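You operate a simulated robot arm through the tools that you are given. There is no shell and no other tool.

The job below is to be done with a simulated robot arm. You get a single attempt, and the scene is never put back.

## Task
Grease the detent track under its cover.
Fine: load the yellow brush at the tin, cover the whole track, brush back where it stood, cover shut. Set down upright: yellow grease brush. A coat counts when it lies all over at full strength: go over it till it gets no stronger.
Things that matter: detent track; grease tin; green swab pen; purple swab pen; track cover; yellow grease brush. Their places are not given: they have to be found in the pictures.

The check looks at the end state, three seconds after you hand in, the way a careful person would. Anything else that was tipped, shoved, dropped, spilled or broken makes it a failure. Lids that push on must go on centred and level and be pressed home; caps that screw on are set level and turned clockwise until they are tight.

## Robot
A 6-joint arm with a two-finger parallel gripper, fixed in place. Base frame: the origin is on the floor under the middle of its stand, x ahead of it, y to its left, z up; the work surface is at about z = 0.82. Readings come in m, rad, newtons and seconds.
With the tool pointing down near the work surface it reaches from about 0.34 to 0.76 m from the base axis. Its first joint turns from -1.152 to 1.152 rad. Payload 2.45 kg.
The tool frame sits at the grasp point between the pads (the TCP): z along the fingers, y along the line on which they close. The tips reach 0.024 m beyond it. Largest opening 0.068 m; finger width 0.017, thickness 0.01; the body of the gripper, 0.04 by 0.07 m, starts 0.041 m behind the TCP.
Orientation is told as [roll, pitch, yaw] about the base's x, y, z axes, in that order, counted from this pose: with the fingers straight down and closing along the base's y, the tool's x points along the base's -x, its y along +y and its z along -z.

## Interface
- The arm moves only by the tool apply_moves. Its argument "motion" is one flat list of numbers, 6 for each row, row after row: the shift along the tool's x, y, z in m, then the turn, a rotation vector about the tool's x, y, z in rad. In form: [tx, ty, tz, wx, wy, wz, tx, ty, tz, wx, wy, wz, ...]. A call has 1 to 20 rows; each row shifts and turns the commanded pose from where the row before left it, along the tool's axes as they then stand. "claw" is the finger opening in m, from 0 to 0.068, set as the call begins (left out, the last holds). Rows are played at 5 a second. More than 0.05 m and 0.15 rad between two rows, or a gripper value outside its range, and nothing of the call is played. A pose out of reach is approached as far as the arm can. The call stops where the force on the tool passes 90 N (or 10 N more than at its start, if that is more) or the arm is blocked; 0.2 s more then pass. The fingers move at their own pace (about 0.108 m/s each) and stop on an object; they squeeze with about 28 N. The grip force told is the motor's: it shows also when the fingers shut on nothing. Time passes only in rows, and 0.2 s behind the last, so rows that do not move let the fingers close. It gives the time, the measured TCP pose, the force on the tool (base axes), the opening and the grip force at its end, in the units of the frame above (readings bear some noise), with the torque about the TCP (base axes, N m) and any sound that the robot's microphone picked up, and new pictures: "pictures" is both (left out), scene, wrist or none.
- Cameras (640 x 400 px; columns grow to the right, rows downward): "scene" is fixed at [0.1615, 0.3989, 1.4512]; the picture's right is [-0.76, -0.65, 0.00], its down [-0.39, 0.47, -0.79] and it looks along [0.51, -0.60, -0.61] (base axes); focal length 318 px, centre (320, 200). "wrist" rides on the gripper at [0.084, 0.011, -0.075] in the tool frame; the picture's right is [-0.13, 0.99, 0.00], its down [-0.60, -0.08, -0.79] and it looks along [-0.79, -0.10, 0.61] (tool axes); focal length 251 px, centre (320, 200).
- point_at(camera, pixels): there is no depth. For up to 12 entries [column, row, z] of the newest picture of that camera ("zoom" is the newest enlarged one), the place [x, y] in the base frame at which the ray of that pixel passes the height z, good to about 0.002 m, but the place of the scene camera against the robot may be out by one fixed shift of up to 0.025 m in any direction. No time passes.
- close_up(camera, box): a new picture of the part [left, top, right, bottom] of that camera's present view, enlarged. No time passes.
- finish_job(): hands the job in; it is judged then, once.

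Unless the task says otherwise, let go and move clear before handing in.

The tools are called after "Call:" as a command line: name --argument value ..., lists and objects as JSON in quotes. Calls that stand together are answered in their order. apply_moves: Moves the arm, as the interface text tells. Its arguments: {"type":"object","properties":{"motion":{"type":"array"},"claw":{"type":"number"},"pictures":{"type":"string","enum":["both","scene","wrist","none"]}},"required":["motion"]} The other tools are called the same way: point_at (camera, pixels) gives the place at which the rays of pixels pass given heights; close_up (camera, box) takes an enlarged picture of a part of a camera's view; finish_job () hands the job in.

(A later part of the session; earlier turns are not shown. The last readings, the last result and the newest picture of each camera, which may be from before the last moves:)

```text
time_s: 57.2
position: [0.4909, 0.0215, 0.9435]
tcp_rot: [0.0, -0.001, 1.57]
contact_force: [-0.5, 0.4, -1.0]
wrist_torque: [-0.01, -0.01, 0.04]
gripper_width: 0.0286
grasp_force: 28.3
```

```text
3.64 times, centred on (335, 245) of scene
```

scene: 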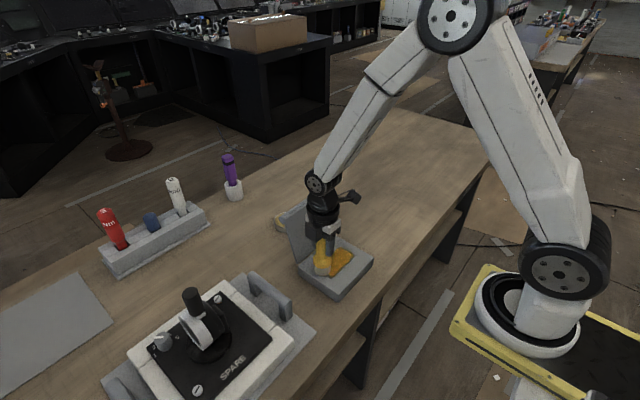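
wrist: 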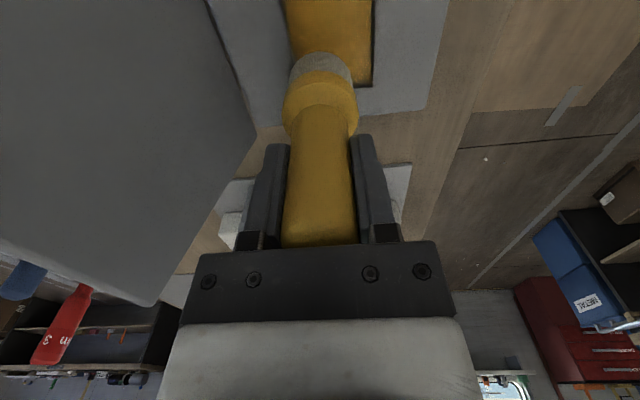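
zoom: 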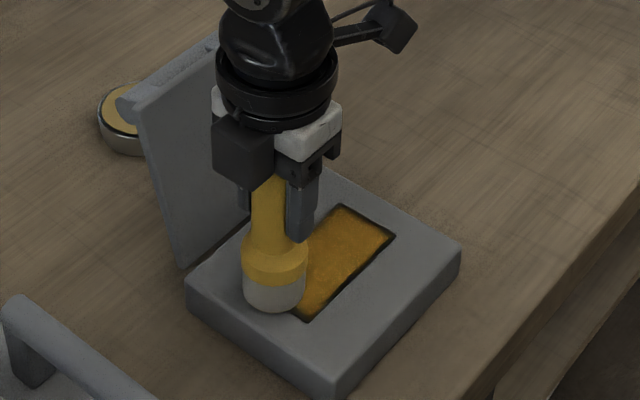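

Good coverage; a thin dark border remains. I'll run the brush around the perimeter, slightly over the edges, with a touch more contact.

Call:
apply_moves --motion '[-0.007, -0.004, 0.0015, 0, 0, 0, 0.0103, 0, 0, 0, 0, 0, 0.0103, 0, 0, 0, 0, 0, 0.0103, 0, 0, 0, 0, 0, 0.0103, 0, 0, 0, 0, 0, 0.0103, 0, 0, 0, 0, 0, 0.0103, 0, 0, 0, 0, 0, 0.0103, 0, 0, 0, 0, 0, 0.0103, 0, 0, 0, 0, 0, 0.0103, 0, 0, 0, 0, 0, 0, 0.0097, 0, 0, 0, 0, 0, 0.0097, 0, 0, 0, 0, 0, 0.0097, 0, 0, 0, 0, -0.0132, 0, 0, 0, 0, 0, -0.0132, 0, 0, 0, 0, 0, -0.0132, 0, 0, 0, 0, 0, -0.0132, 0, 0, 0, 0, 0, -0.0132, 0, 0, 0, 0, 0, -0.0132, 0, 0, 0, 0, 0, -0.0132, 0, 0, 0, 0, 0]'

Call:
close_up --camera "wrist" --box '[220, 0, 420, 120]'

Call:
close_up --camera "scene" --box '[280, 190, 390, 300]'

```text
time_s: 61.4
position: [0.4636, 0.0283, 0.9431]
tcp_rot: [0.0, 0.0, 1.569]
contact_force: [-0.2, -0.9, 3.2]
wrist_torque: [-0.23, -0.05, 0.01]
gripper_width: 0.0287
grasp_force: 27.8
```

scene: 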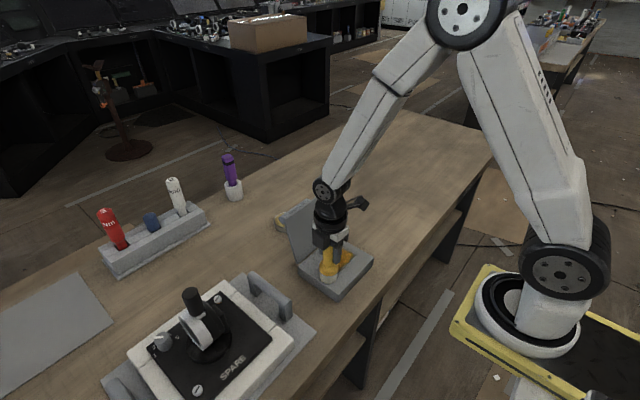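
wrist: 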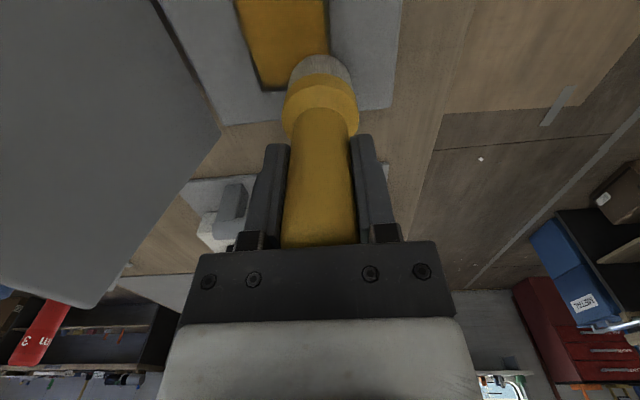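

```text
3.20 times, centred on (320, 60) of wrist
```

zoom: 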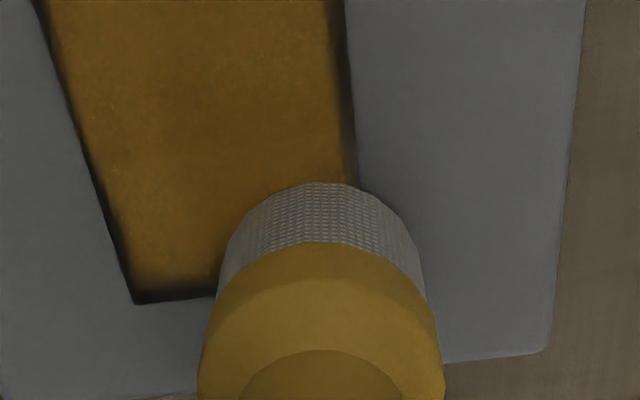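

```text
3.64 times, centred on (335, 245) of scene
```

zoom: 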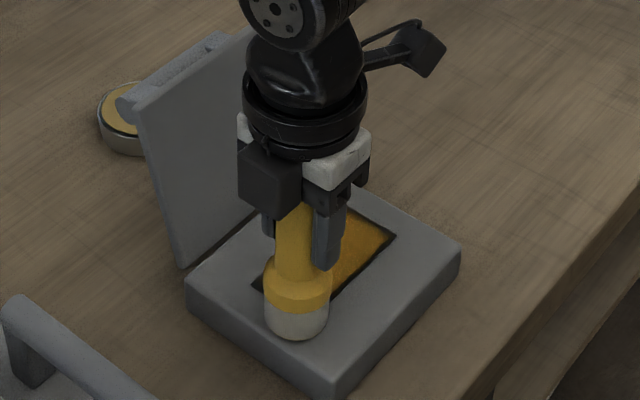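

A soft dark border is still there. I'll lift off and look at the whole track unobstructed to judge it.

Call:
apply_moves --motion '[0, 0, -0.03, 0, 0, 0, 0, 0, -0.04, 0, 0, 0, 0.03, 0.01, -0.037, 0, 0, 0, 0.047, 0.0, 0, 0, 0, 0, 0.047, 0.01, 0, 0, 0, 0, 0.0, 0.045, 0, 0, 0, 0]'

Call:
close_up --camera "wrist" --box '[180, 20, 320, 150]'

Call:
close_up --camera "scene" --box '[300, 230, 380, 300]'

```text
time_s: 62.8
position: [0.3986, -0.0945, 1.0492]
tcp_rot: [-0.002, -0.002, 1.571]
contact_force: [0.1, -0.1, -1.0]
wrist_torque: [0.0, -0.02, -0.03]
gripper_width: 0.0288
grasp_force: 27.9
```

scene: 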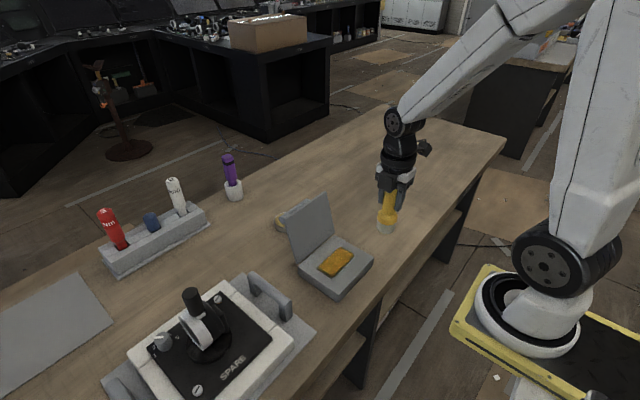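
wrist: 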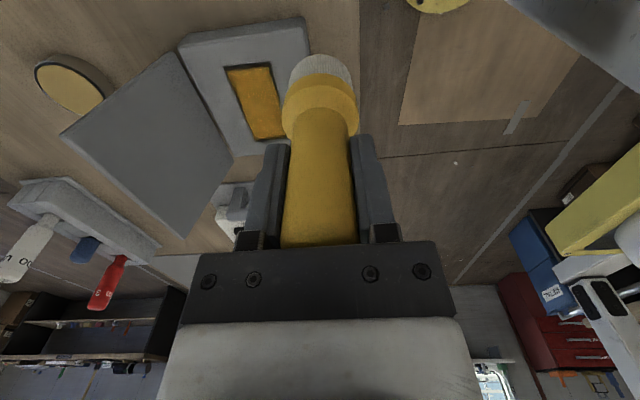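

```text
3.08 times, centred on (250, 85) of wrist
```

zoom: 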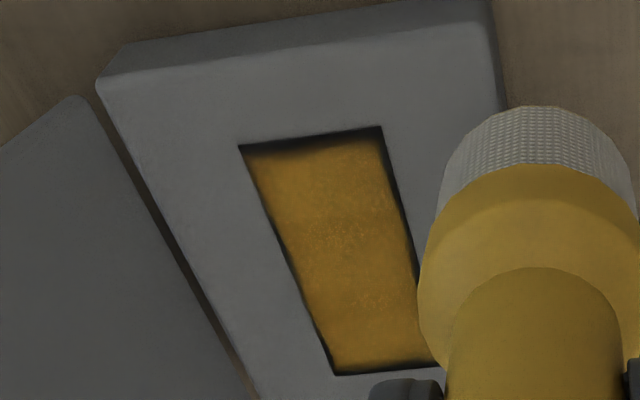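

```text
5.71 times, centred on (340, 265) of scene
```

zoom: 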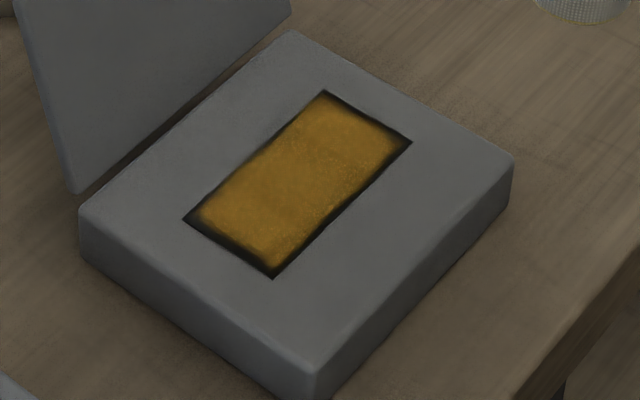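

The scene close-up shows a thin dark border all round, thickest at the +y end. I'll go around again with the brush's centre right along the edges and firmer contact, to see whether the border shrinks.

Call:
apply_moves --motion '[-0.013, -0.028, 0, 0, 0, 0, -0.013, -0.0284, 0, 0, 0, 0, 0, 0, 0.035, 0, 0, 0, 0, 0, 0.035, 0, 0, 0, 0, 0, 0.027, 0, 0, 0, 0, 0, 0, 0, 0, 0]' --pictures "none"

Call:
apply_moves --motion '[0, 0, 0.004, 0, 0, 0, 0, 0, 0, 0, 0, 0]' --pictures "none"

Call:
apply_moves --motion '[0, 0, 0.002, 0, 0, 0, 0, 0, 0, 0, 0, 0]' --pictures "wrist"

```text
time_s: 64.2
position: [0.4563, -0.0693, 0.9522]
tcp_rot: [-0.001, 0.0, 1.57]
contact_force: [-0.4, 0.1, 0.1]
wrist_torque: [0.03, 0.01, 0.02]
gripper_width: 0.0286
grasp_force: 28.4
```

```text
time_s: 64.8
position: [0.456, -0.0687, 0.9476]
tcp_rot: [-0.001, -0.001, 1.571]
contact_force: [0.3, 1.0, -0.3]
wrist_torque: [0.01, 0.02, 0.02]
gripper_width: 0.0285
grasp_force: 28.6
```

```text
time_s: 65.4
position: [0.4558, -0.0695, 0.9467]
tcp_rot: [-0.001, -0.001, 1.568]
contact_force: [-0.5, 0.5, -0.5]
wrist_torque: [-0.02, 0.0, 0.0]
gripper_width: 0.0289
grasp_force: 28.3
```

wrist: 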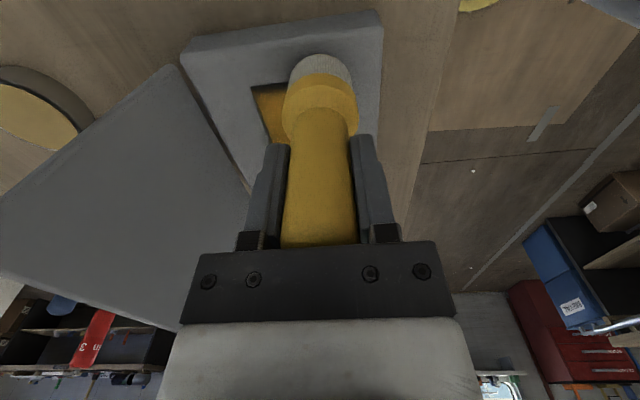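

Call:
apply_moves --motion '[0, 0, 0.002, 0, 0, 0, 0, 0, 0, 0, 0, 0]' --pictures "none"

Call:
apply_moves --motion '[0, 0, 0.0015, 0, 0, 0, 0, 0, 0, 0, 0, 0]' --pictures "none"

```text
time_s: 66.0
position: [0.4561, -0.0689, 0.9447]
tcp_rot: [0.001, 0.0, 1.569]
contact_force: [0.0, -0.7, -0.4]
wrist_torque: [-0.03, -0.02, 0.0]
gripper_width: 0.0287
grasp_force: 28.0
```

```text
time_s: 66.6
position: [0.4549, -0.0691, 0.9439]
tcp_rot: [0.0, 0.001, 1.569]
contact_force: [0.1, 0.1, -0.8]
wrist_torque: [-0.03, 0.03, 0.03]
gripper_width: 0.0286
grasp_force: 27.7
```

Call:
apply_moves --motion '[0, 0, 0.0015, 0, 0, 0, 0, 0, 0, 0, 0, 0]' --pictures "none"

Call:
apply_moves --motion '[0, 0, 0.001, 0, 0, 0, 0, 0, 0, 0, 0, 0]' --pictures "none"

```text
time_s: 67.2
position: [0.4567, -0.0686, 0.9422]
tcp_rot: [-0.003, 0.001, 1.571]
contact_force: [-4.9, -2.2, 17.5]
wrist_torque: [-0.35, 0.38, -0.08]
gripper_width: 0.0287
grasp_force: 27.9
```

```text
time_s: 67.8
position: [0.456, -0.0677, 0.9406]
tcp_rot: [-0.003, -0.001, 1.572]
contact_force: [-4.7, 1.1, 24.0]
wrist_torque: [-0.1, 0.27, -0.02]
gripper_width: 0.029
grasp_force: 27.6
```

Firm contact at 24 N. I'll trace the perimeter with the brush's centre on the edges.

Call:
apply_moves --motion '[-0.0102, 0, -0.0005, 0, 0, 0, -0.0102, 0, 0, 0, 0, 0, -0.0102, 0, 0, 0, 0, 0, -0.0102, 0, 0, 0, 0, 0, -0.0102, 0, 0, 0, 0, 0, -0.0102, 0, 0, 0, 0, 0, -0.0102, 0, 0, 0, 0, 0, -0.0102, 0, 0, 0, 0, 0, -0.0102, 0, 0, 0, 0, 0, -0.0102, 0, 0, 0, 0, 0, 0, -0.01, 0, 0, 0, 0, 0, -0.01, 0, 0, 0, 0, 0, -0.01, 0, 0, 0, 0, 0, -0.01, 0, 0, 0, 0, 0, -0.009, 0, 0, 0, 0]'

Call:
close_up --camera "wrist" --box '[220, 0, 420, 120]'

```text
time_s: 71.0
position: [0.5067, 0.0323, 0.9414]
tcp_rot: [0.002, -0.001, 1.572]
contact_force: [-0.4, 0.1, -0.5]
wrist_torque: [0.02, -0.02, -0.03]
gripper_width: 0.0287
grasp_force: 27.5
```

scene: 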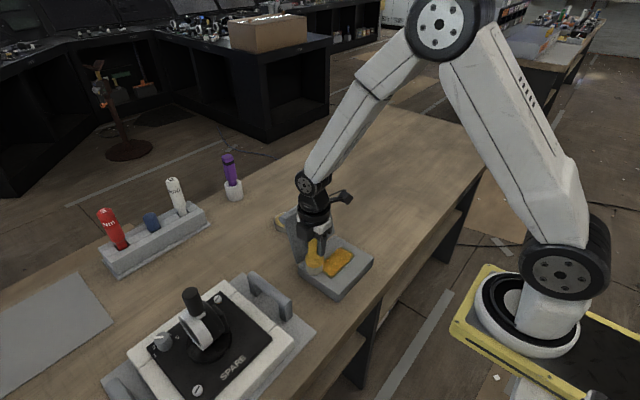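
wrist: 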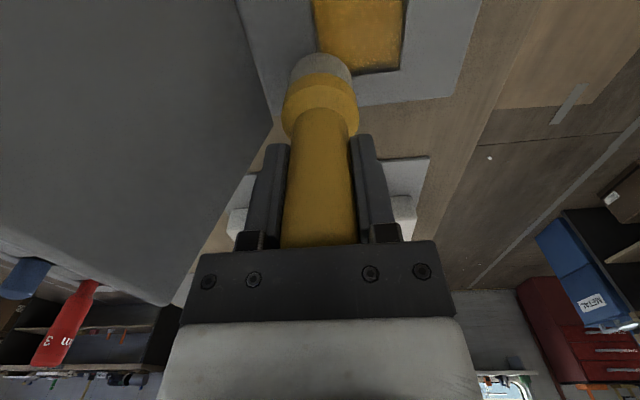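

```text
3.20 times, centred on (320, 60) of wrist
```

zoom: 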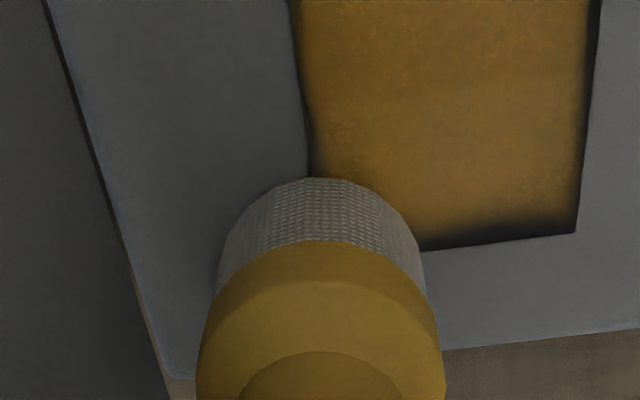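

Call:
apply_moves --motion '[0, 0, 0.0015, 0, 0, 0, 0, 0, 0, 0, 0, 0]' --pictures "none"

Call:
apply_moves --motion '[0, 0, 0.001, 0, 0, 0, 0, 0, 0, 0, 0, 0]' --pictures "none"

```text
time_s: 71.6
position: [0.5056, 0.0319, 0.9402]
tcp_rot: [-0.001, 0.0, 1.569]
contact_force: [-5.0, -3.3, 22.1]
wrist_torque: [-0.42, 0.26, -0.06]
gripper_width: 0.0288
grasp_force: 27.8
```

```text
time_s: 72.2
position: [0.5071, 0.0334, 0.9386]
tcp_rot: [-0.004, 0.0, 1.571]
contact_force: [-3.8, 1.0, 24.9]
wrist_torque: [0.03, 0.23, -0.02]
gripper_width: 0.0288
grasp_force: 28.2
```

Call:
apply_moves --motion '[0.0102, 0, -0.0005, 0, 0, 0, 0.0102, 0, 0, 0, 0, 0, 0.0102, 0, 0, 0, 0, 0, 0.0102, 0, 0, 0, 0, 0, 0.0102, 0, 0, 0, 0, 0, 0.0102, 0, 0, 0, 0, 0, 0.0102, 0, 0, 0, 0, 0, 0.0102, 0, 0, 0, 0, 0, 0.0102, 0, 0, 0, 0, 0, 0.0102, 0, 0, 0, 0, 0, 0, 0.01, 0, 0, 0, 0, 0, 0.01, 0, 0, 0, 0, 0, 0.01, 0, 0, 0, 0, 0, 0.01, 0, 0, 0, 0, 0, 0.01, 0, 0, 0, 0]' --pictures "none"

Call:
apply_moves --motion '[0, 0, -0.035, 0, 0, 0, 0.005, 0.01, -0.045, 0, 0, 0, 0.01, 0.045, -0.015, 0, 0, 0, 0.01, 0.0, -0.01, 0, 0, 0]'

Call:
close_up --camera "wrist" --box '[180, 20, 320, 150]'

Call:
close_up --camera "scene" --box '[300, 230, 380, 300]'

```text
time_s: 75.4
position: [0.4544, -0.0694, 0.939]
tcp_rot: [0.001, 0.0, 1.57]
contact_force: [1.1, 0.0, 2.0]
wrist_torque: [-0.07, -0.07, 0.02]
gripper_width: 0.0289
grasp_force: 27.9
```

```text
time_s: 76.4
position: [0.4013, -0.0942, 1.0457]
tcp_rot: [-0.001, 0.0, 1.571]
contact_force: [-0.6, 0.5, -0.3]
wrist_torque: [-0.02, 0.0, 0.02]
gripper_width: 0.0289
grasp_force: 28.1
```

scene: 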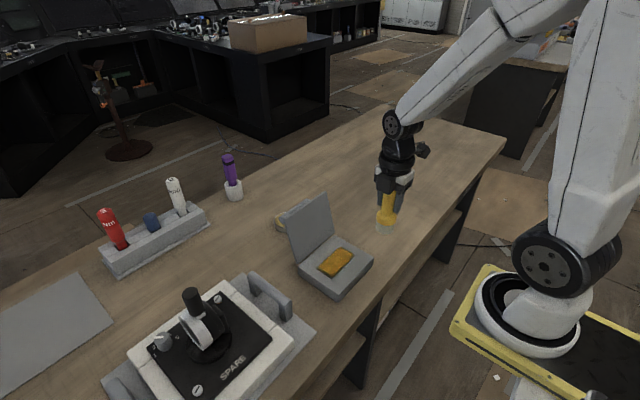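
wrist: 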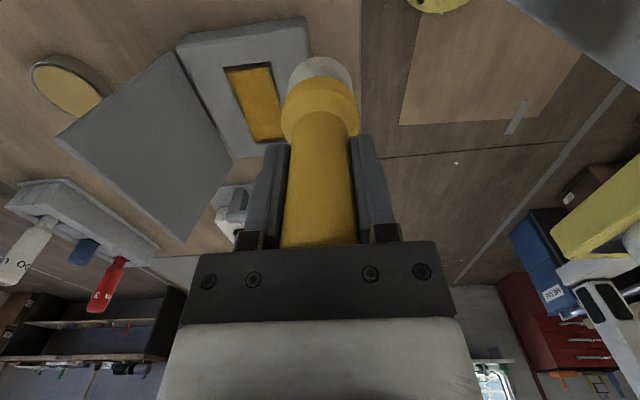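

```text
3.08 times, centred on (250, 85) of wrist
```

zoom: 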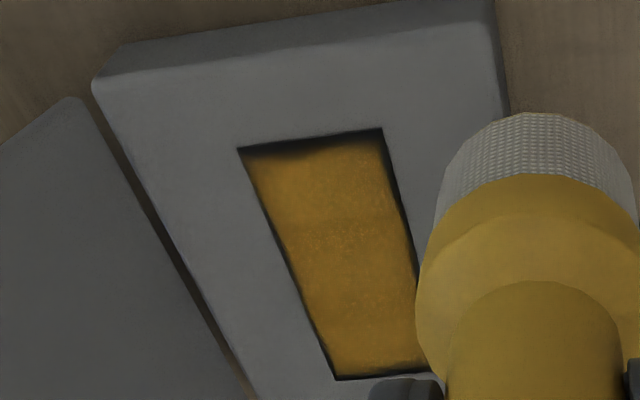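

```text
5.71 times, centred on (340, 265) of scene
```

zoom: 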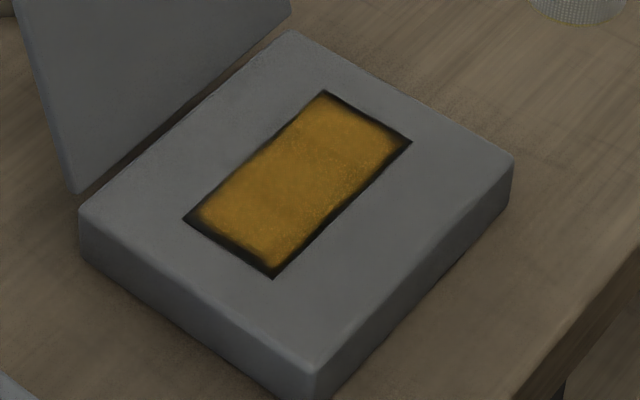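

The border looks identical after tracing right over the edges. Either the brush has run dry or it's just the plate's dark sides and shading. I'll reload at the tin and go over it again to find out.

Call:
apply_moves --motion '[0, 0, -0.0475, 0, 0, 0, 0, 0, -0.0475, 0, 0, 0, -0.0057, -0.0493, 0, 0, 0, 0, -0.0057, -0.0493, 0, 0, 0, 0, -0.0057, -0.0493, 0, 0, 0, 0, -0.0057, -0.0493, 0, 0, 0, 0, -0.0057, -0.0493, 0, 0, 0, 0, -0.0057, -0.0493, 0, 0, 0, 0, 0, 0, 0.045, 0, 0, 0, 0, 0, 0.045, 0, 0, 0, 0, 0, 0.045, 0, 0, 0, 0, 0, 0.04, 0, 0, 0, 0, 0, 0, 0, 0, 0]'

Call:
close_up --camera "wrist" --box '[260, 0, 390, 100]'

Call:
close_up --camera "scene" --box '[240, 160, 340, 250]'

```text
time_s: 79.2
position: [0.6982, -0.0593, 0.9648]
tcp_rot: [-0.001, 0.0, 1.57]
contact_force: [-0.7, -0.1, -0.2]
wrist_torque: [-0.02, -0.01, 0.01]
gripper_width: 0.0287
grasp_force: 27.7
```

scene: 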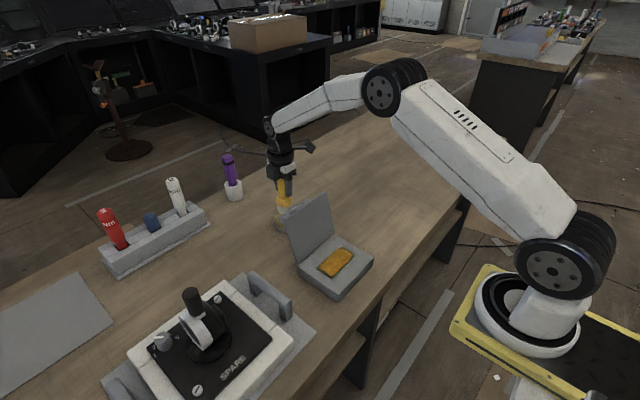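
wrist: 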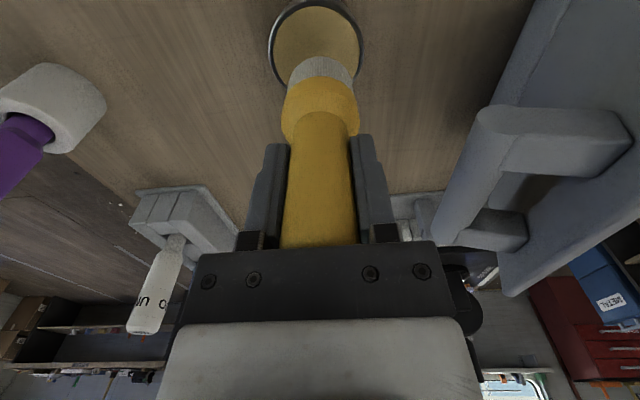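

```text
4.00 times, centred on (325, 50) of wrist
```

zoom: 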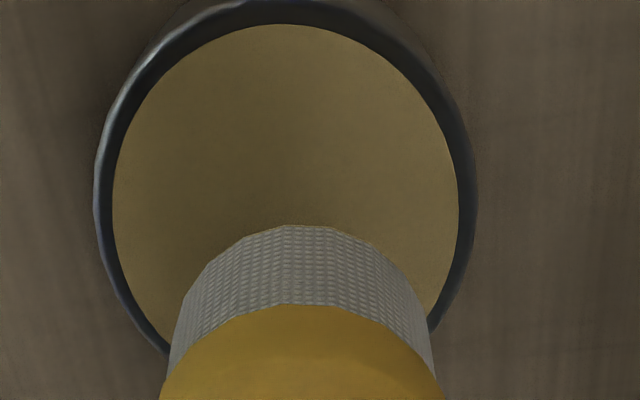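

```text
4.44 times, centred on (290, 205) of scene
```

zoom: 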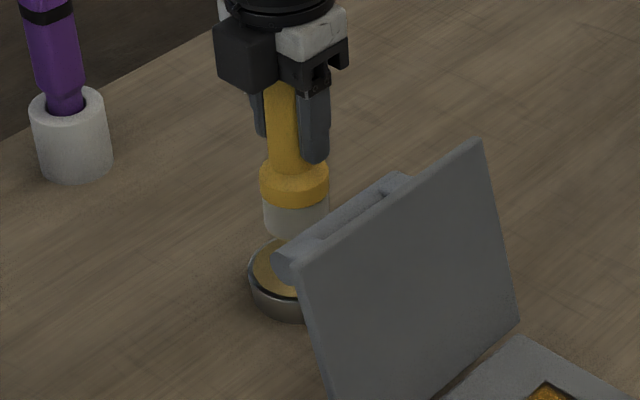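

Call:
apply_moves --motion '[0, 0, 0.02, 0, 0, 0, 0, 0, 0.012, 0, 0, 0, 0, 0, 0, 0, 0, 0]' --pictures "none"

Call:
apply_moves --motion '[0, 0, 0.0015, 0, 0, 0, 0, 0, 0, 0, 0, 0]' --pictures "none"

Call:
apply_moves --motion '[0, 0, 0.0015, 0, 0, 0, 0, 0, 0, 0, 0, 0]' --pictures "none"

```text
time_s: 80.0
position: [0.6967, -0.0585, 0.9312]
tcp_rot: [-0.003, -0.001, 1.571]
contact_force: [1.1, 0.6, -1.1]
wrist_torque: [-0.01, 0.0, 0.01]
gripper_width: 0.0286
grasp_force: 28.1
```

```text
time_s: 80.6
position: [0.6965, -0.061, 0.9312]
tcp_rot: [0.0, 0.0, 1.57]
contact_force: [0.3, -0.3, -0.7]
wrist_torque: [0.03, 0.01, -0.01]
gripper_width: 0.0289
grasp_force: 28.3
```

```text
time_s: 81.2
position: [0.6967, -0.0598, 0.929]
tcp_rot: [0.0, 0.0, 1.57]
contact_force: [-0.5, -0.7, -0.3]
wrist_torque: [0.0, 0.02, 0.01]
gripper_width: 0.0288
grasp_force: 27.7
```

Call:
apply_moves --motion '[0, 0, 0.0015, 0, 0, 0, 0, 0, 0, 0, 0, 0]' --pictures "none"

Call:
apply_moves --motion '[0, 0, 0.001, 0, 0, 0, 0, 0, 0, 0, 0, 0]' --pictures "none"

```text
time_s: 81.8
position: [0.6965, -0.0593, 0.928]
tcp_rot: [-0.001, 0.0, 1.569]
contact_force: [-1.4, 0.1, -1.4]
wrist_torque: [0.0, -0.03, -0.01]
gripper_width: 0.0289
grasp_force: 28.0
```

```text
time_s: 82.4
position: [0.6959, -0.0613, 0.9255]
tcp_rot: [0.0, -0.001, 1.571]
contact_force: [0.2, -0.1, -0.5]
wrist_torque: [0.01, 0.0, -0.03]
gripper_width: 0.0289
grasp_force: 27.8
```

Call:
apply_moves --motion '[0, 0, 0.001, 0, 0, 0, 0, 0, 0, 0, 0, 0]' --pictures "none"

Call:
apply_moves --motion '[0, 0, 0.001, 0, 0, 0, 0, 0, 0, 0, 0, 0]' --pictures "wrist"

```text
time_s: 83.0
position: [0.6967, -0.06, 0.9255]
tcp_rot: [0.0, -0.001, 1.569]
contact_force: [-0.3, 0.3, 2.5]
wrist_torque: [-0.03, 0.04, 0.04]
gripper_width: 0.0284
grasp_force: 28.1
```

```text
time_s: 83.6
position: [0.6967, -0.0606, 0.9267]
tcp_rot: [-0.002, 0.002, 1.57]
contact_force: [-2.8, -1.0, 10.9]
wrist_torque: [-0.2, 0.24, -0.03]
gripper_width: 0.0288
grasp_force: 27.9
```

wrist: 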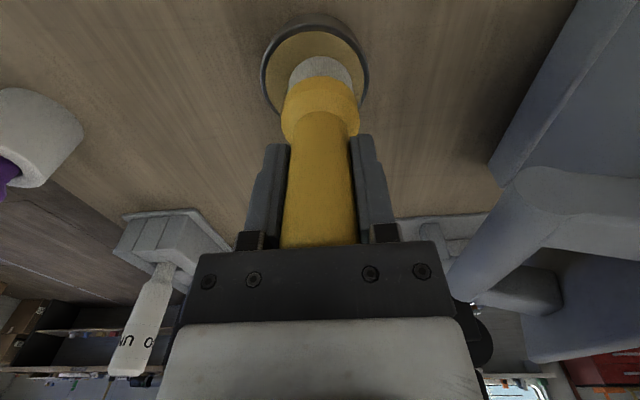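

Contact is 11 N at TCP z≈0.926; the brush has slid up in the grip and is now near the palm. I'll dwell, then go back to the track.

Call:
apply_moves --motion '[0, 0, 0, 0, 0, 0, 0, 0, 0, 0, 0, 0, 0, 0, 0, 0, 0, 0, 0, 0, 0, 0, 0, 0, 0, 0, 0, 0, 0, 0, 0, 0, 0, 0, 0, 0, 0, 0, 0, 0, 0, 0, 0, 0, 0, 0, 0, 0]' --pictures "none"

Call:
apply_moves --motion '[0, 0, -0.03, 0, 0, 0, 0, 0, -0.045, 0, 0, 0, 0, 0, -0.045, 0, 0, 0, 0, 0, -0.045, 0, 0, 0, 0, 0, -0.045, 0, 0, 0, -0.005, 0.045, 0, 0, 0, 0, -0.01, 0.045, 0, 0, 0, 0, -0.01, 0.045, 0, 0, 0, 0, -0.01, 0.045, 0, 0, 0, 0, -0.007, 0.037, 0, 0, 0, 0, 0, 0, 0.04, 0, 0, 0, 0, 0, 0.045, 0, 0, 0, 0, 0, 0.045, 0, 0, 0, 0, 0, 0.045, 0, 0, 0, 0, 0, 0, 0, 0, 0]'

```text
time_s: 85.4
position: [0.6956, -0.0602, 0.9265]
tcp_rot: [-0.005, -0.001, 1.57]
contact_force: [1.3, -0.3, 15.7]
wrist_torque: [-0.2, -0.05, 0.03]
gripper_width: 0.0286
grasp_force: 28.6
```

```text
time_s: 88.6
position: [0.4814, -0.0192, 0.9589]
tcp_rot: [0.0, -0.001, 1.572]
contact_force: [-0.8, 0.1, -0.8]
wrist_torque: [0.02, 0.0, 0.0]
gripper_width: 0.0287
grasp_force: 27.9
```

scene: 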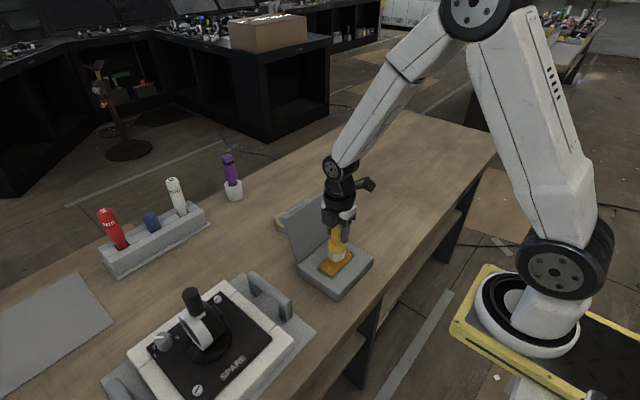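
wrist: 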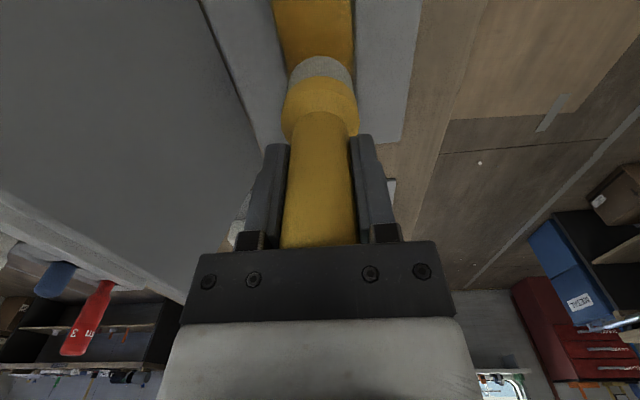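

Call:
apply_moves --motion '[0, 0, 0.018, 0, 0, 0, 0, 0, 0, 0, 0, 0]' --pictures "none"

Call:
apply_moves --motion '[0, 0, 0.0015, 0, 0, 0, 0, 0, 0, 0, 0, 0]' --pictures "none"

Call:
apply_moves --motion '[0, 0, 0.001, 0, 0, 0, 0, 0, 0, 0, 0, 0]' --pictures "none"

Call:
apply_moves --motion '[0, 0, 0.001, 0, 0, 0, 0, 0, 0, 0, 0, 0]' --pictures "none"

```text
time_s: 89.2
position: [0.4811, -0.0201, 0.941]
tcp_rot: [-0.001, 0.0, 1.57]
contact_force: [0.3, 0.5, -0.3]
wrist_torque: [-0.01, 0.01, 0.0]
gripper_width: 0.0289
grasp_force: 27.7
```

```text
time_s: 89.8
position: [0.4797, -0.0187, 0.9383]
tcp_rot: [0.0, 0.001, 1.571]
contact_force: [0.0, -0.8, -0.8]
wrist_torque: [0.0, 0.01, -0.02]
gripper_width: 0.0287
grasp_force: 27.8
```

```text
time_s: 90.4
position: [0.4793, -0.0191, 0.9394]
tcp_rot: [0.0, 0.0, 1.571]
contact_force: [0.5, -0.8, -0.3]
wrist_torque: [0.0, -0.01, 0.0]
gripper_width: 0.0289
grasp_force: 28.0
```

```text
time_s: 91.0
position: [0.4784, -0.0192, 0.9371]
tcp_rot: [0.0, -0.001, 1.572]
contact_force: [-1.3, -1.0, 4.9]
wrist_torque: [-0.14, 0.12, -0.03]
gripper_width: 0.0286
grasp_force: 28.6
```

Light 5 N contact with a freshly loaded brush. I'll run passes along the x-low edge, then the middle, then the far edge.

Call:
apply_moves --motion '[0, 0.01, 0, 0, 0, 0, 0, 0.01, 0, 0, 0, 0, 0.0115, 0, 0, 0, 0, 0, 0.0115, 0, 0, 0, 0, 0, 0.0115, 0, 0, 0, 0, 0, 0.0115, 0, 0, 0, 0, 0, -0.0116, 0, 0, 0, 0, 0, -0.0116, 0, 0, 0, 0, 0, -0.0116, 0, 0, 0, 0, 0, -0.0116, 0, 0, 0, 0, 0, -0.0116, 0, 0, 0, 0, 0, -0.0116, 0, 0, 0, 0, 0, -0.0116, 0, 0, 0, 0, 0, -0.0116, 0, 0, 0, 0, 0, 0, -0.01, 0, 0, 0, 0, 0, -0.01, 0, 0, 0, 0, 0.0116, 0, 0, 0, 0, 0, 0.0116, 0, 0, 0, 0, 0, 0.0116, 0, 0, 0, 0, 0, 0.0116, 0, 0, 0, 0, 0]'

Call:
close_up --camera "wrist" --box '[220, 0, 420, 120]'

Call:
close_up --camera "scene" --box '[300, 230, 380, 300]'

```text
time_s: 95.2
position: [0.4802, -0.0183, 0.9379]
tcp_rot: [-0.002, 0.0, 1.57]
contact_force: [0.0, 4.7, 16.0]
wrist_torque: [0.29, 0.04, 0.02]
gripper_width: 0.0284
grasp_force: 28.0
```

scene: 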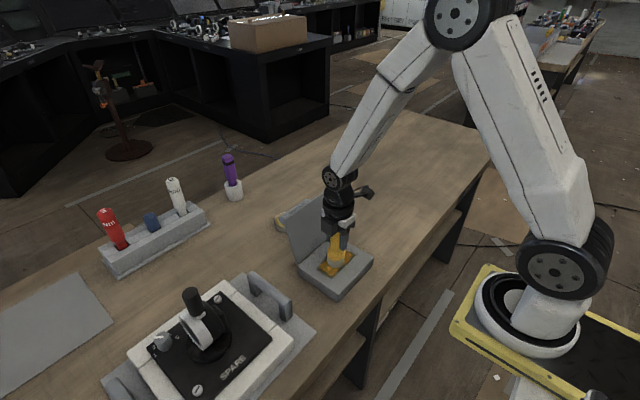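
wrist: 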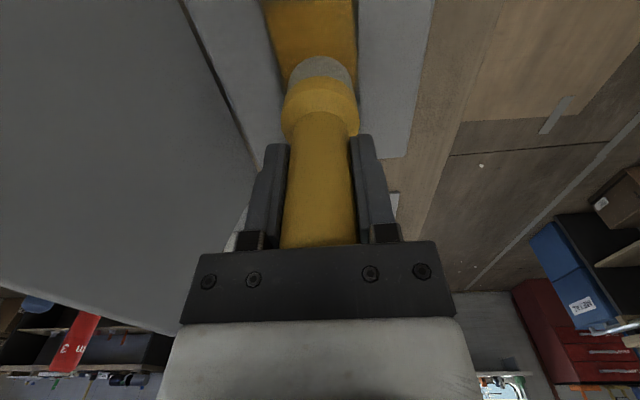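

```text
3.20 times, centred on (320, 60) of wrist
```

zoom: 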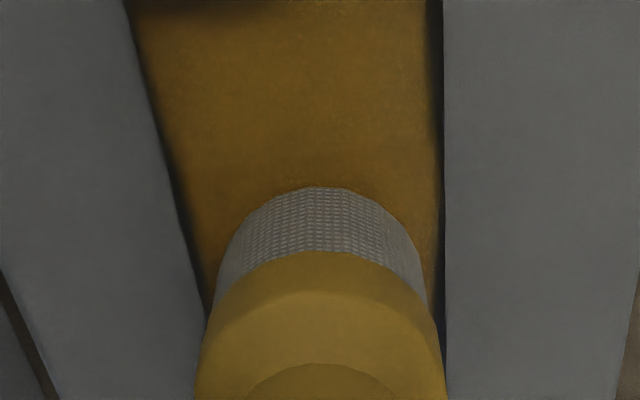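

```text
5.71 times, centred on (340, 265) of scene
```

zoom: 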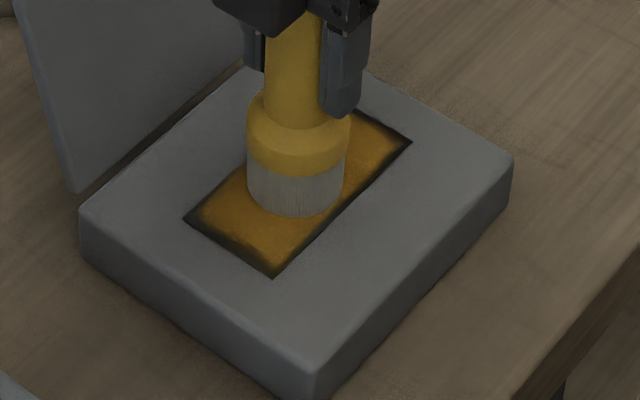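

With the fresh load the edge bands on the x-low side and +y end are filling in, so the brush had simply run dry. Next I'll do the far-x edge and the +y end.

Call:
apply_moves --motion '[0, -0.01, -0.0005, 0, 0, 0, 0, -0.01, 0, 0, 0, 0, 0.0115, 0, 0, 0, 0, 0, 0.0115, 0, 0, 0, 0, 0, 0.0115, 0, 0, 0, 0, 0, 0.0115, 0, 0, 0, 0, 0, -0.0116, 0, 0, 0, 0, 0, -0.0116, 0, 0, 0, 0, 0, -0.0116, 0, 0, 0, 0, 0, -0.0116, 0, 0, 0, 0, 0, -0.0116, 0, 0, 0, 0, 0, -0.0116, 0, 0, 0, 0, 0, -0.0116, 0, 0, 0, 0, 0, -0.0116, 0, 0, 0, 0, 0, 0, 0.01, 0, 0, 0, 0, 0, 0.01, 0, 0, 0, 0, 0, 0.01, 0, 0, 0, 0, 0, 0.01, 0, 0, 0, 0]'

Call:
apply_moves --motion '[0, 0, -0.04, 0, 0, 0, 0.03, 0.01, -0.045, 0, 0, 0, 0.045, 0.01, -0.02, 0, 0, 0, 0.047, 0.0, 0, 0, 0, 0, 0.0, 0.04, 0, 0, 0, 0, 0, 0, 0, 0, 0, 0]'

Call:
close_up --camera "wrist" --box '[180, 20, 320, 150]'

Call:
close_up --camera "scene" --box '[300, 230, 380, 300]'

```text
time_s: 99.0
position: [0.4585, 0.0277, 0.9384]
tcp_rot: [0.0, 0.0, 1.571]
contact_force: [0.1, -0.4, -1.0]
wrist_torque: [0.02, 0.02, 0.02]
gripper_width: 0.0287
grasp_force: 27.8
```

scene: 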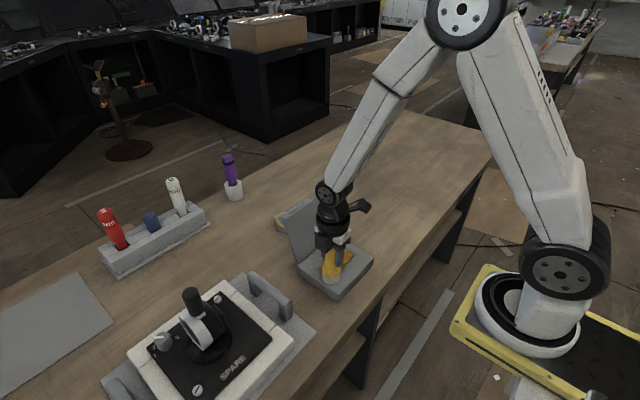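
wrist: 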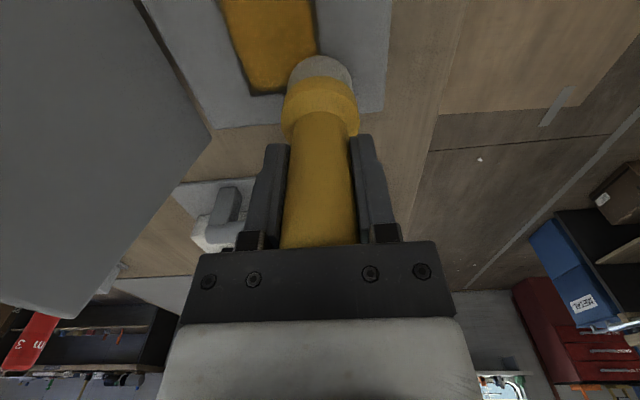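

```text
refused: row 2 steps farther than a row can; nothing moved
```

```text
3.08 times, centred on (250, 85) of wrist
```

zoom: 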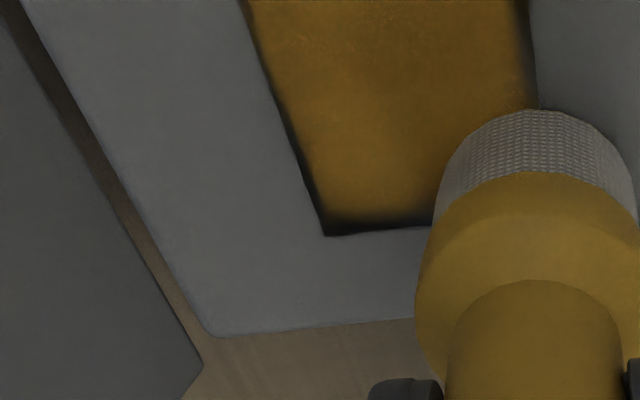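

```text
5.71 times, centred on (340, 265) of scene
```

zoom: 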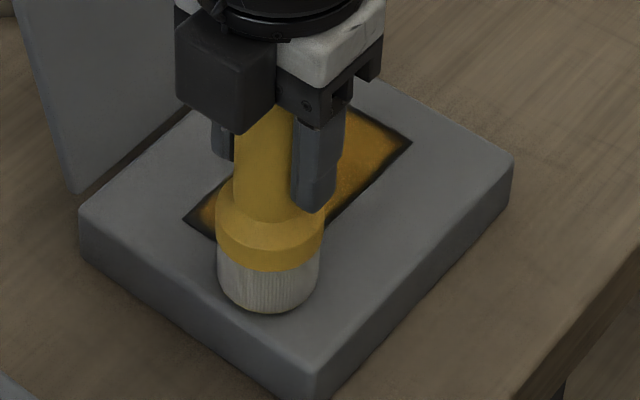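

Call:
apply_moves --motion '[0, 0, -0.04, 0, 0, 0, 0.02, 0.005, -0.04, 0, 0, 0, 0.04, 0.005, -0.02, 0, 0, 0, 0.045, 0.01, 0, 0, 0, 0, 0.018, 0.04, 0, 0, 0, 0, 0, 0, 0, 0, 0, 0]'

Call:
close_up --camera "wrist" --box '[180, 20, 320, 150]'

Call:
close_up --camera "scene" --box '[300, 230, 380, 300]'

```text
time_s: 100.4
position: [0.3969, -0.0919, 1.0364]
tcp_rot: [0.001, 0.0, 1.57]
contact_force: [0.3, -0.1, -0.8]
wrist_torque: [0.01, -0.03, 0.0]
gripper_width: 0.0287
grasp_force: 27.6
```

scene: 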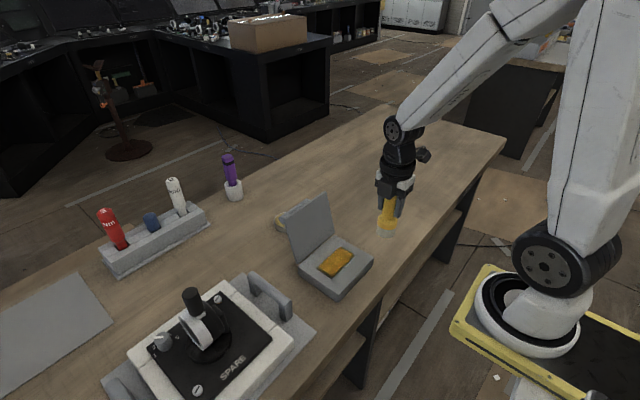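
wrist: 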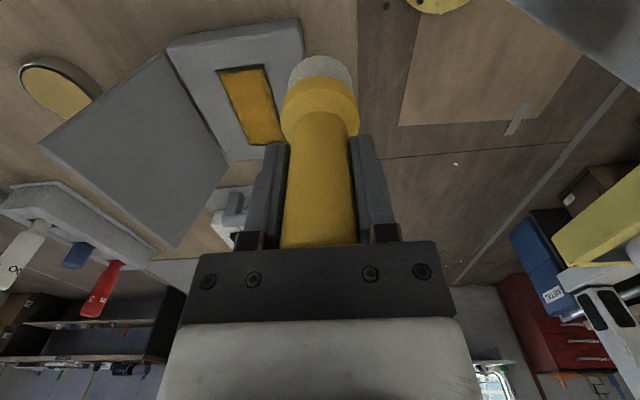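

```text
3.08 times, centred on (250, 85) of wrist
```

zoom: 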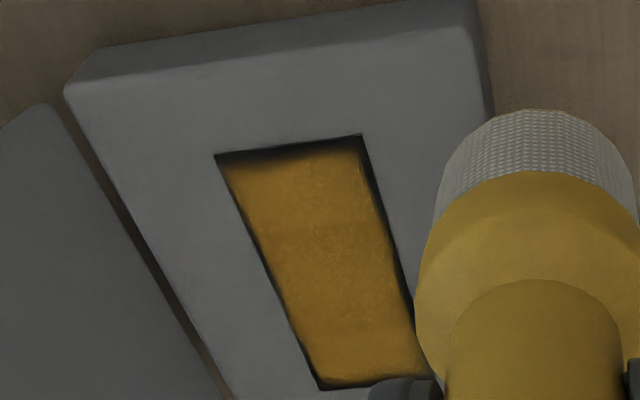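

```text
5.71 times, centred on (340, 265) of scene
```

zoom: 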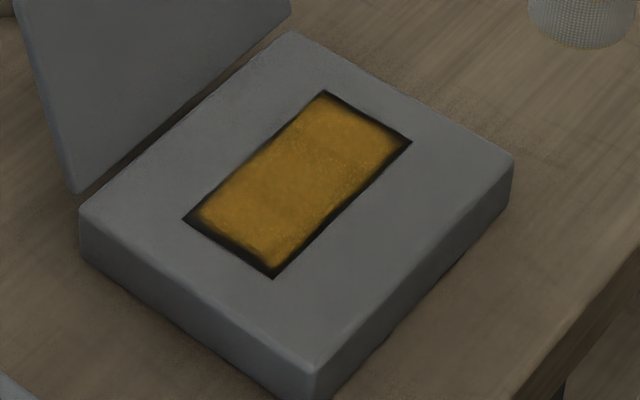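

The border still looks about the same. To separate a real uncoated rim from the plate's sides and shading, I'll tilt the tool and look straight down at the track.

Call:
apply_moves --motion '[-0.02, 0.01, -0.04, 0, 0, 0, -0.02, 0.01, -0.04, 0, 0, 0, -0.045, 0.01, 0, 0, 0, 0, -0.045, 0.005, 0, 0, 0, 0, -0.02, 0, 0, 0, 0, 0, 0, 0, 0, 0, 0.15, 0, 0, 0, 0, 0, 0.15, 0, 0, 0, 0, 0, 0.15, 0, 0, 0, 0, 0, 0.15, 0, 0, 0, 0, 0, 0.15, 0, 0, 0, 0, 0, 0.15, 0, 0, 0, 0, 0, 0, 0]'

```text
time_s: 103.0
position: [0.364, 0.0565, 1.1185]
tcp_rot: [-0.002, 0.901, 1.569]
contact_force: [0.3, -0.2, -1.8]
wrist_torque: [0.02, 0.0, 0.01]
gripper_width: 0.0288
grasp_force: 27.8
```

scene: 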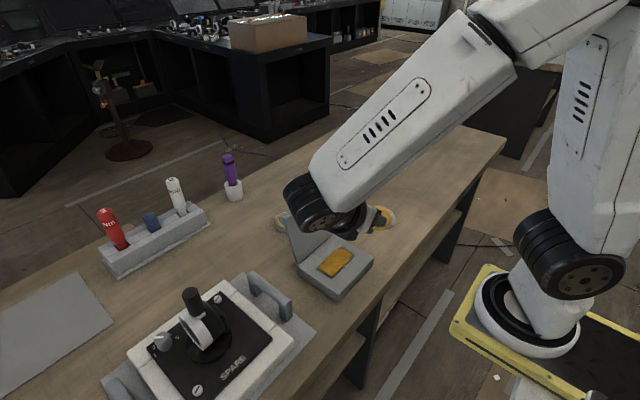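
wrist: 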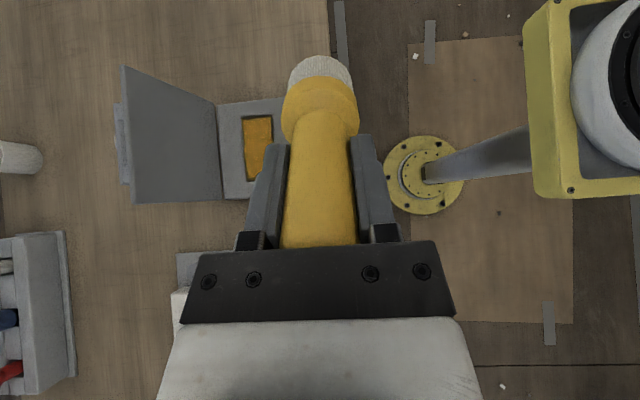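

Call:
close_up --camera "wrist" --box '[210, 90, 310, 210]'

Call:
close_up --camera "wrist" --box '[235, 105, 285, 190]'

```text
3.33 times, centred on (260, 150) of wrist
```

zoom: 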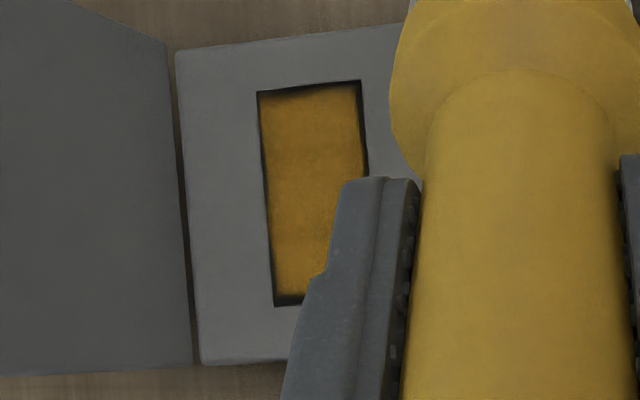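

```text
4.71 times, centred on (260, 148) of wrist
```

zoom: 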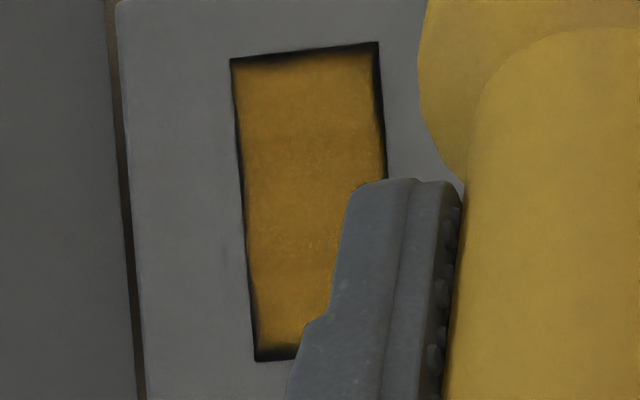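

From above there's still a soft 2–3 mm dark rim on all sides. For a clear test I'll reload and work the +y edge first with a fresh brush, then compare.

Call:
apply_moves --motion '[0, 0, 0, 0, -0.15, 0, 0, 0, 0, 0, -0.15, 0, 0, 0, 0, 0, -0.15, 0, 0, 0, 0, 0, -0.15, 0, 0, 0, 0, 0, -0.15, 0, 0, 0, 0, 0, -0.15, 0, 0, 0, -0.03, 0, 0, 0, 0.0146, -0.0416, 0, 0, 0, 0, 0.0146, -0.0416, 0, 0, 0, 0, 0.0146, -0.0416, 0, 0, 0, 0, 0.0146, -0.0416, 0, 0, 0, 0, 0.0146, -0.0416, 0, 0, 0, 0, 0.0146, -0.0416, 0, 0, 0, 0, 0.0146, -0.0416, 0, 0, 0, 0, 0.0146, -0.0416, 0, 0, 0, 0, 0, 0, 0, 0, 0, 0]' --pictures "wrist"

```text
time_s: 106.4
position: [0.6964, -0.0596, 1.1515]
tcp_rot: [0.0, 0.001, 1.57]
contact_force: [-0.8, 0.7, -0.4]
wrist_torque: [-0.02, 0.0, 0.01]
gripper_width: 0.0287
grasp_force: 28.2
```

wrist: 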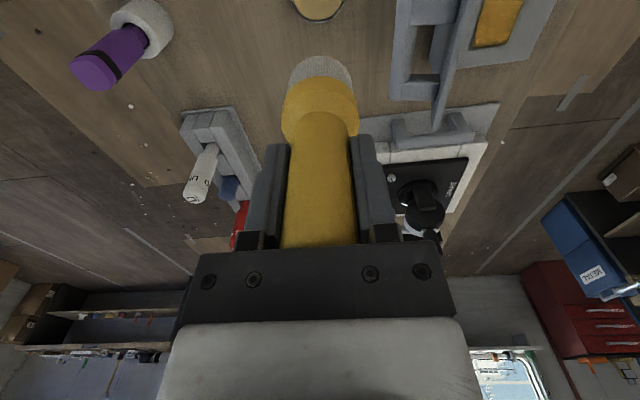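

Call:
apply_moves --motion '[0, 0, 0.045, 0, 0, 0, 0, 0, 0.045, 0, 0, 0, 0, 0, 0.045, 0, 0, 0, 0, 0, 0.045, 0, 0, 0, 0, 0, 0.03, 0, 0, 0, 0, 0, 0.01, 0, 0, 0, 0, 0, 0, 0, 0, 0]' --pictures "wrist"

Call:
apply_moves --motion '[0, 0, 0.002, 0, 0, 0, 0, 0, 0, 0, 0, 0]' --pictures "none"

Call:
apply_moves --motion '[0, 0, 0.0015, 0, 0, 0, 0, 0, 0, 0, 0, 0]' --pictures "none"

Call:
apply_moves --motion '[0, 0, 0.001, 0, 0, 0, 0, 0, 0, 0, 0, 0]' --pictures "none"

```text
time_s: 108.0
position: [0.696, -0.0633, 0.9295]
tcp_rot: [-0.002, 0.0, 1.569]
contact_force: [-0.5, 0.7, -0.9]
wrist_torque: [-0.03, -0.01, 0.02]
gripper_width: 0.0285
grasp_force: 28.0
```

wrist: 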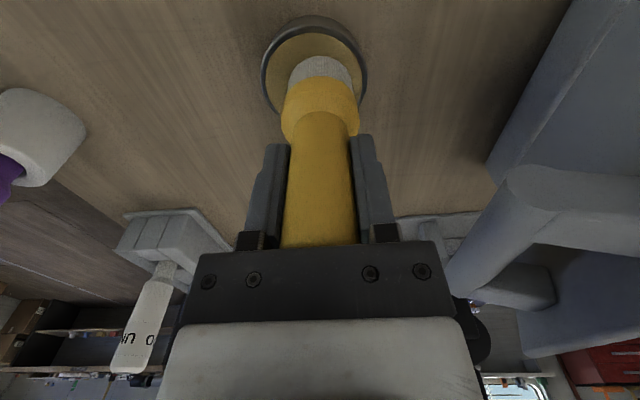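

```text
time_s: 108.6
position: [0.695, -0.061, 0.9269]
tcp_rot: [0.0, 0.001, 1.571]
contact_force: [0.4, -0.2, -0.2]
wrist_torque: [-0.05, -0.05, 0.0]
gripper_width: 0.0288
grasp_force: 28.3
```

```text
time_s: 109.2
position: [0.6963, -0.0628, 0.9275]
tcp_rot: [-0.002, -0.001, 1.57]
contact_force: [-3.7, 1.3, 11.4]
wrist_torque: [-0.11, 0.3, -0.03]
gripper_width: 0.0287
grasp_force: 28.7
```

```text
time_s: 109.8
position: [0.6975, -0.0615, 0.9264]
tcp_rot: [-0.005, 0.0, 1.57]
contact_force: [-2.5, -1.1, 21.9]
wrist_torque: [-0.39, 0.28, -0.03]
gripper_width: 0.0288
grasp_force: 28.6
```

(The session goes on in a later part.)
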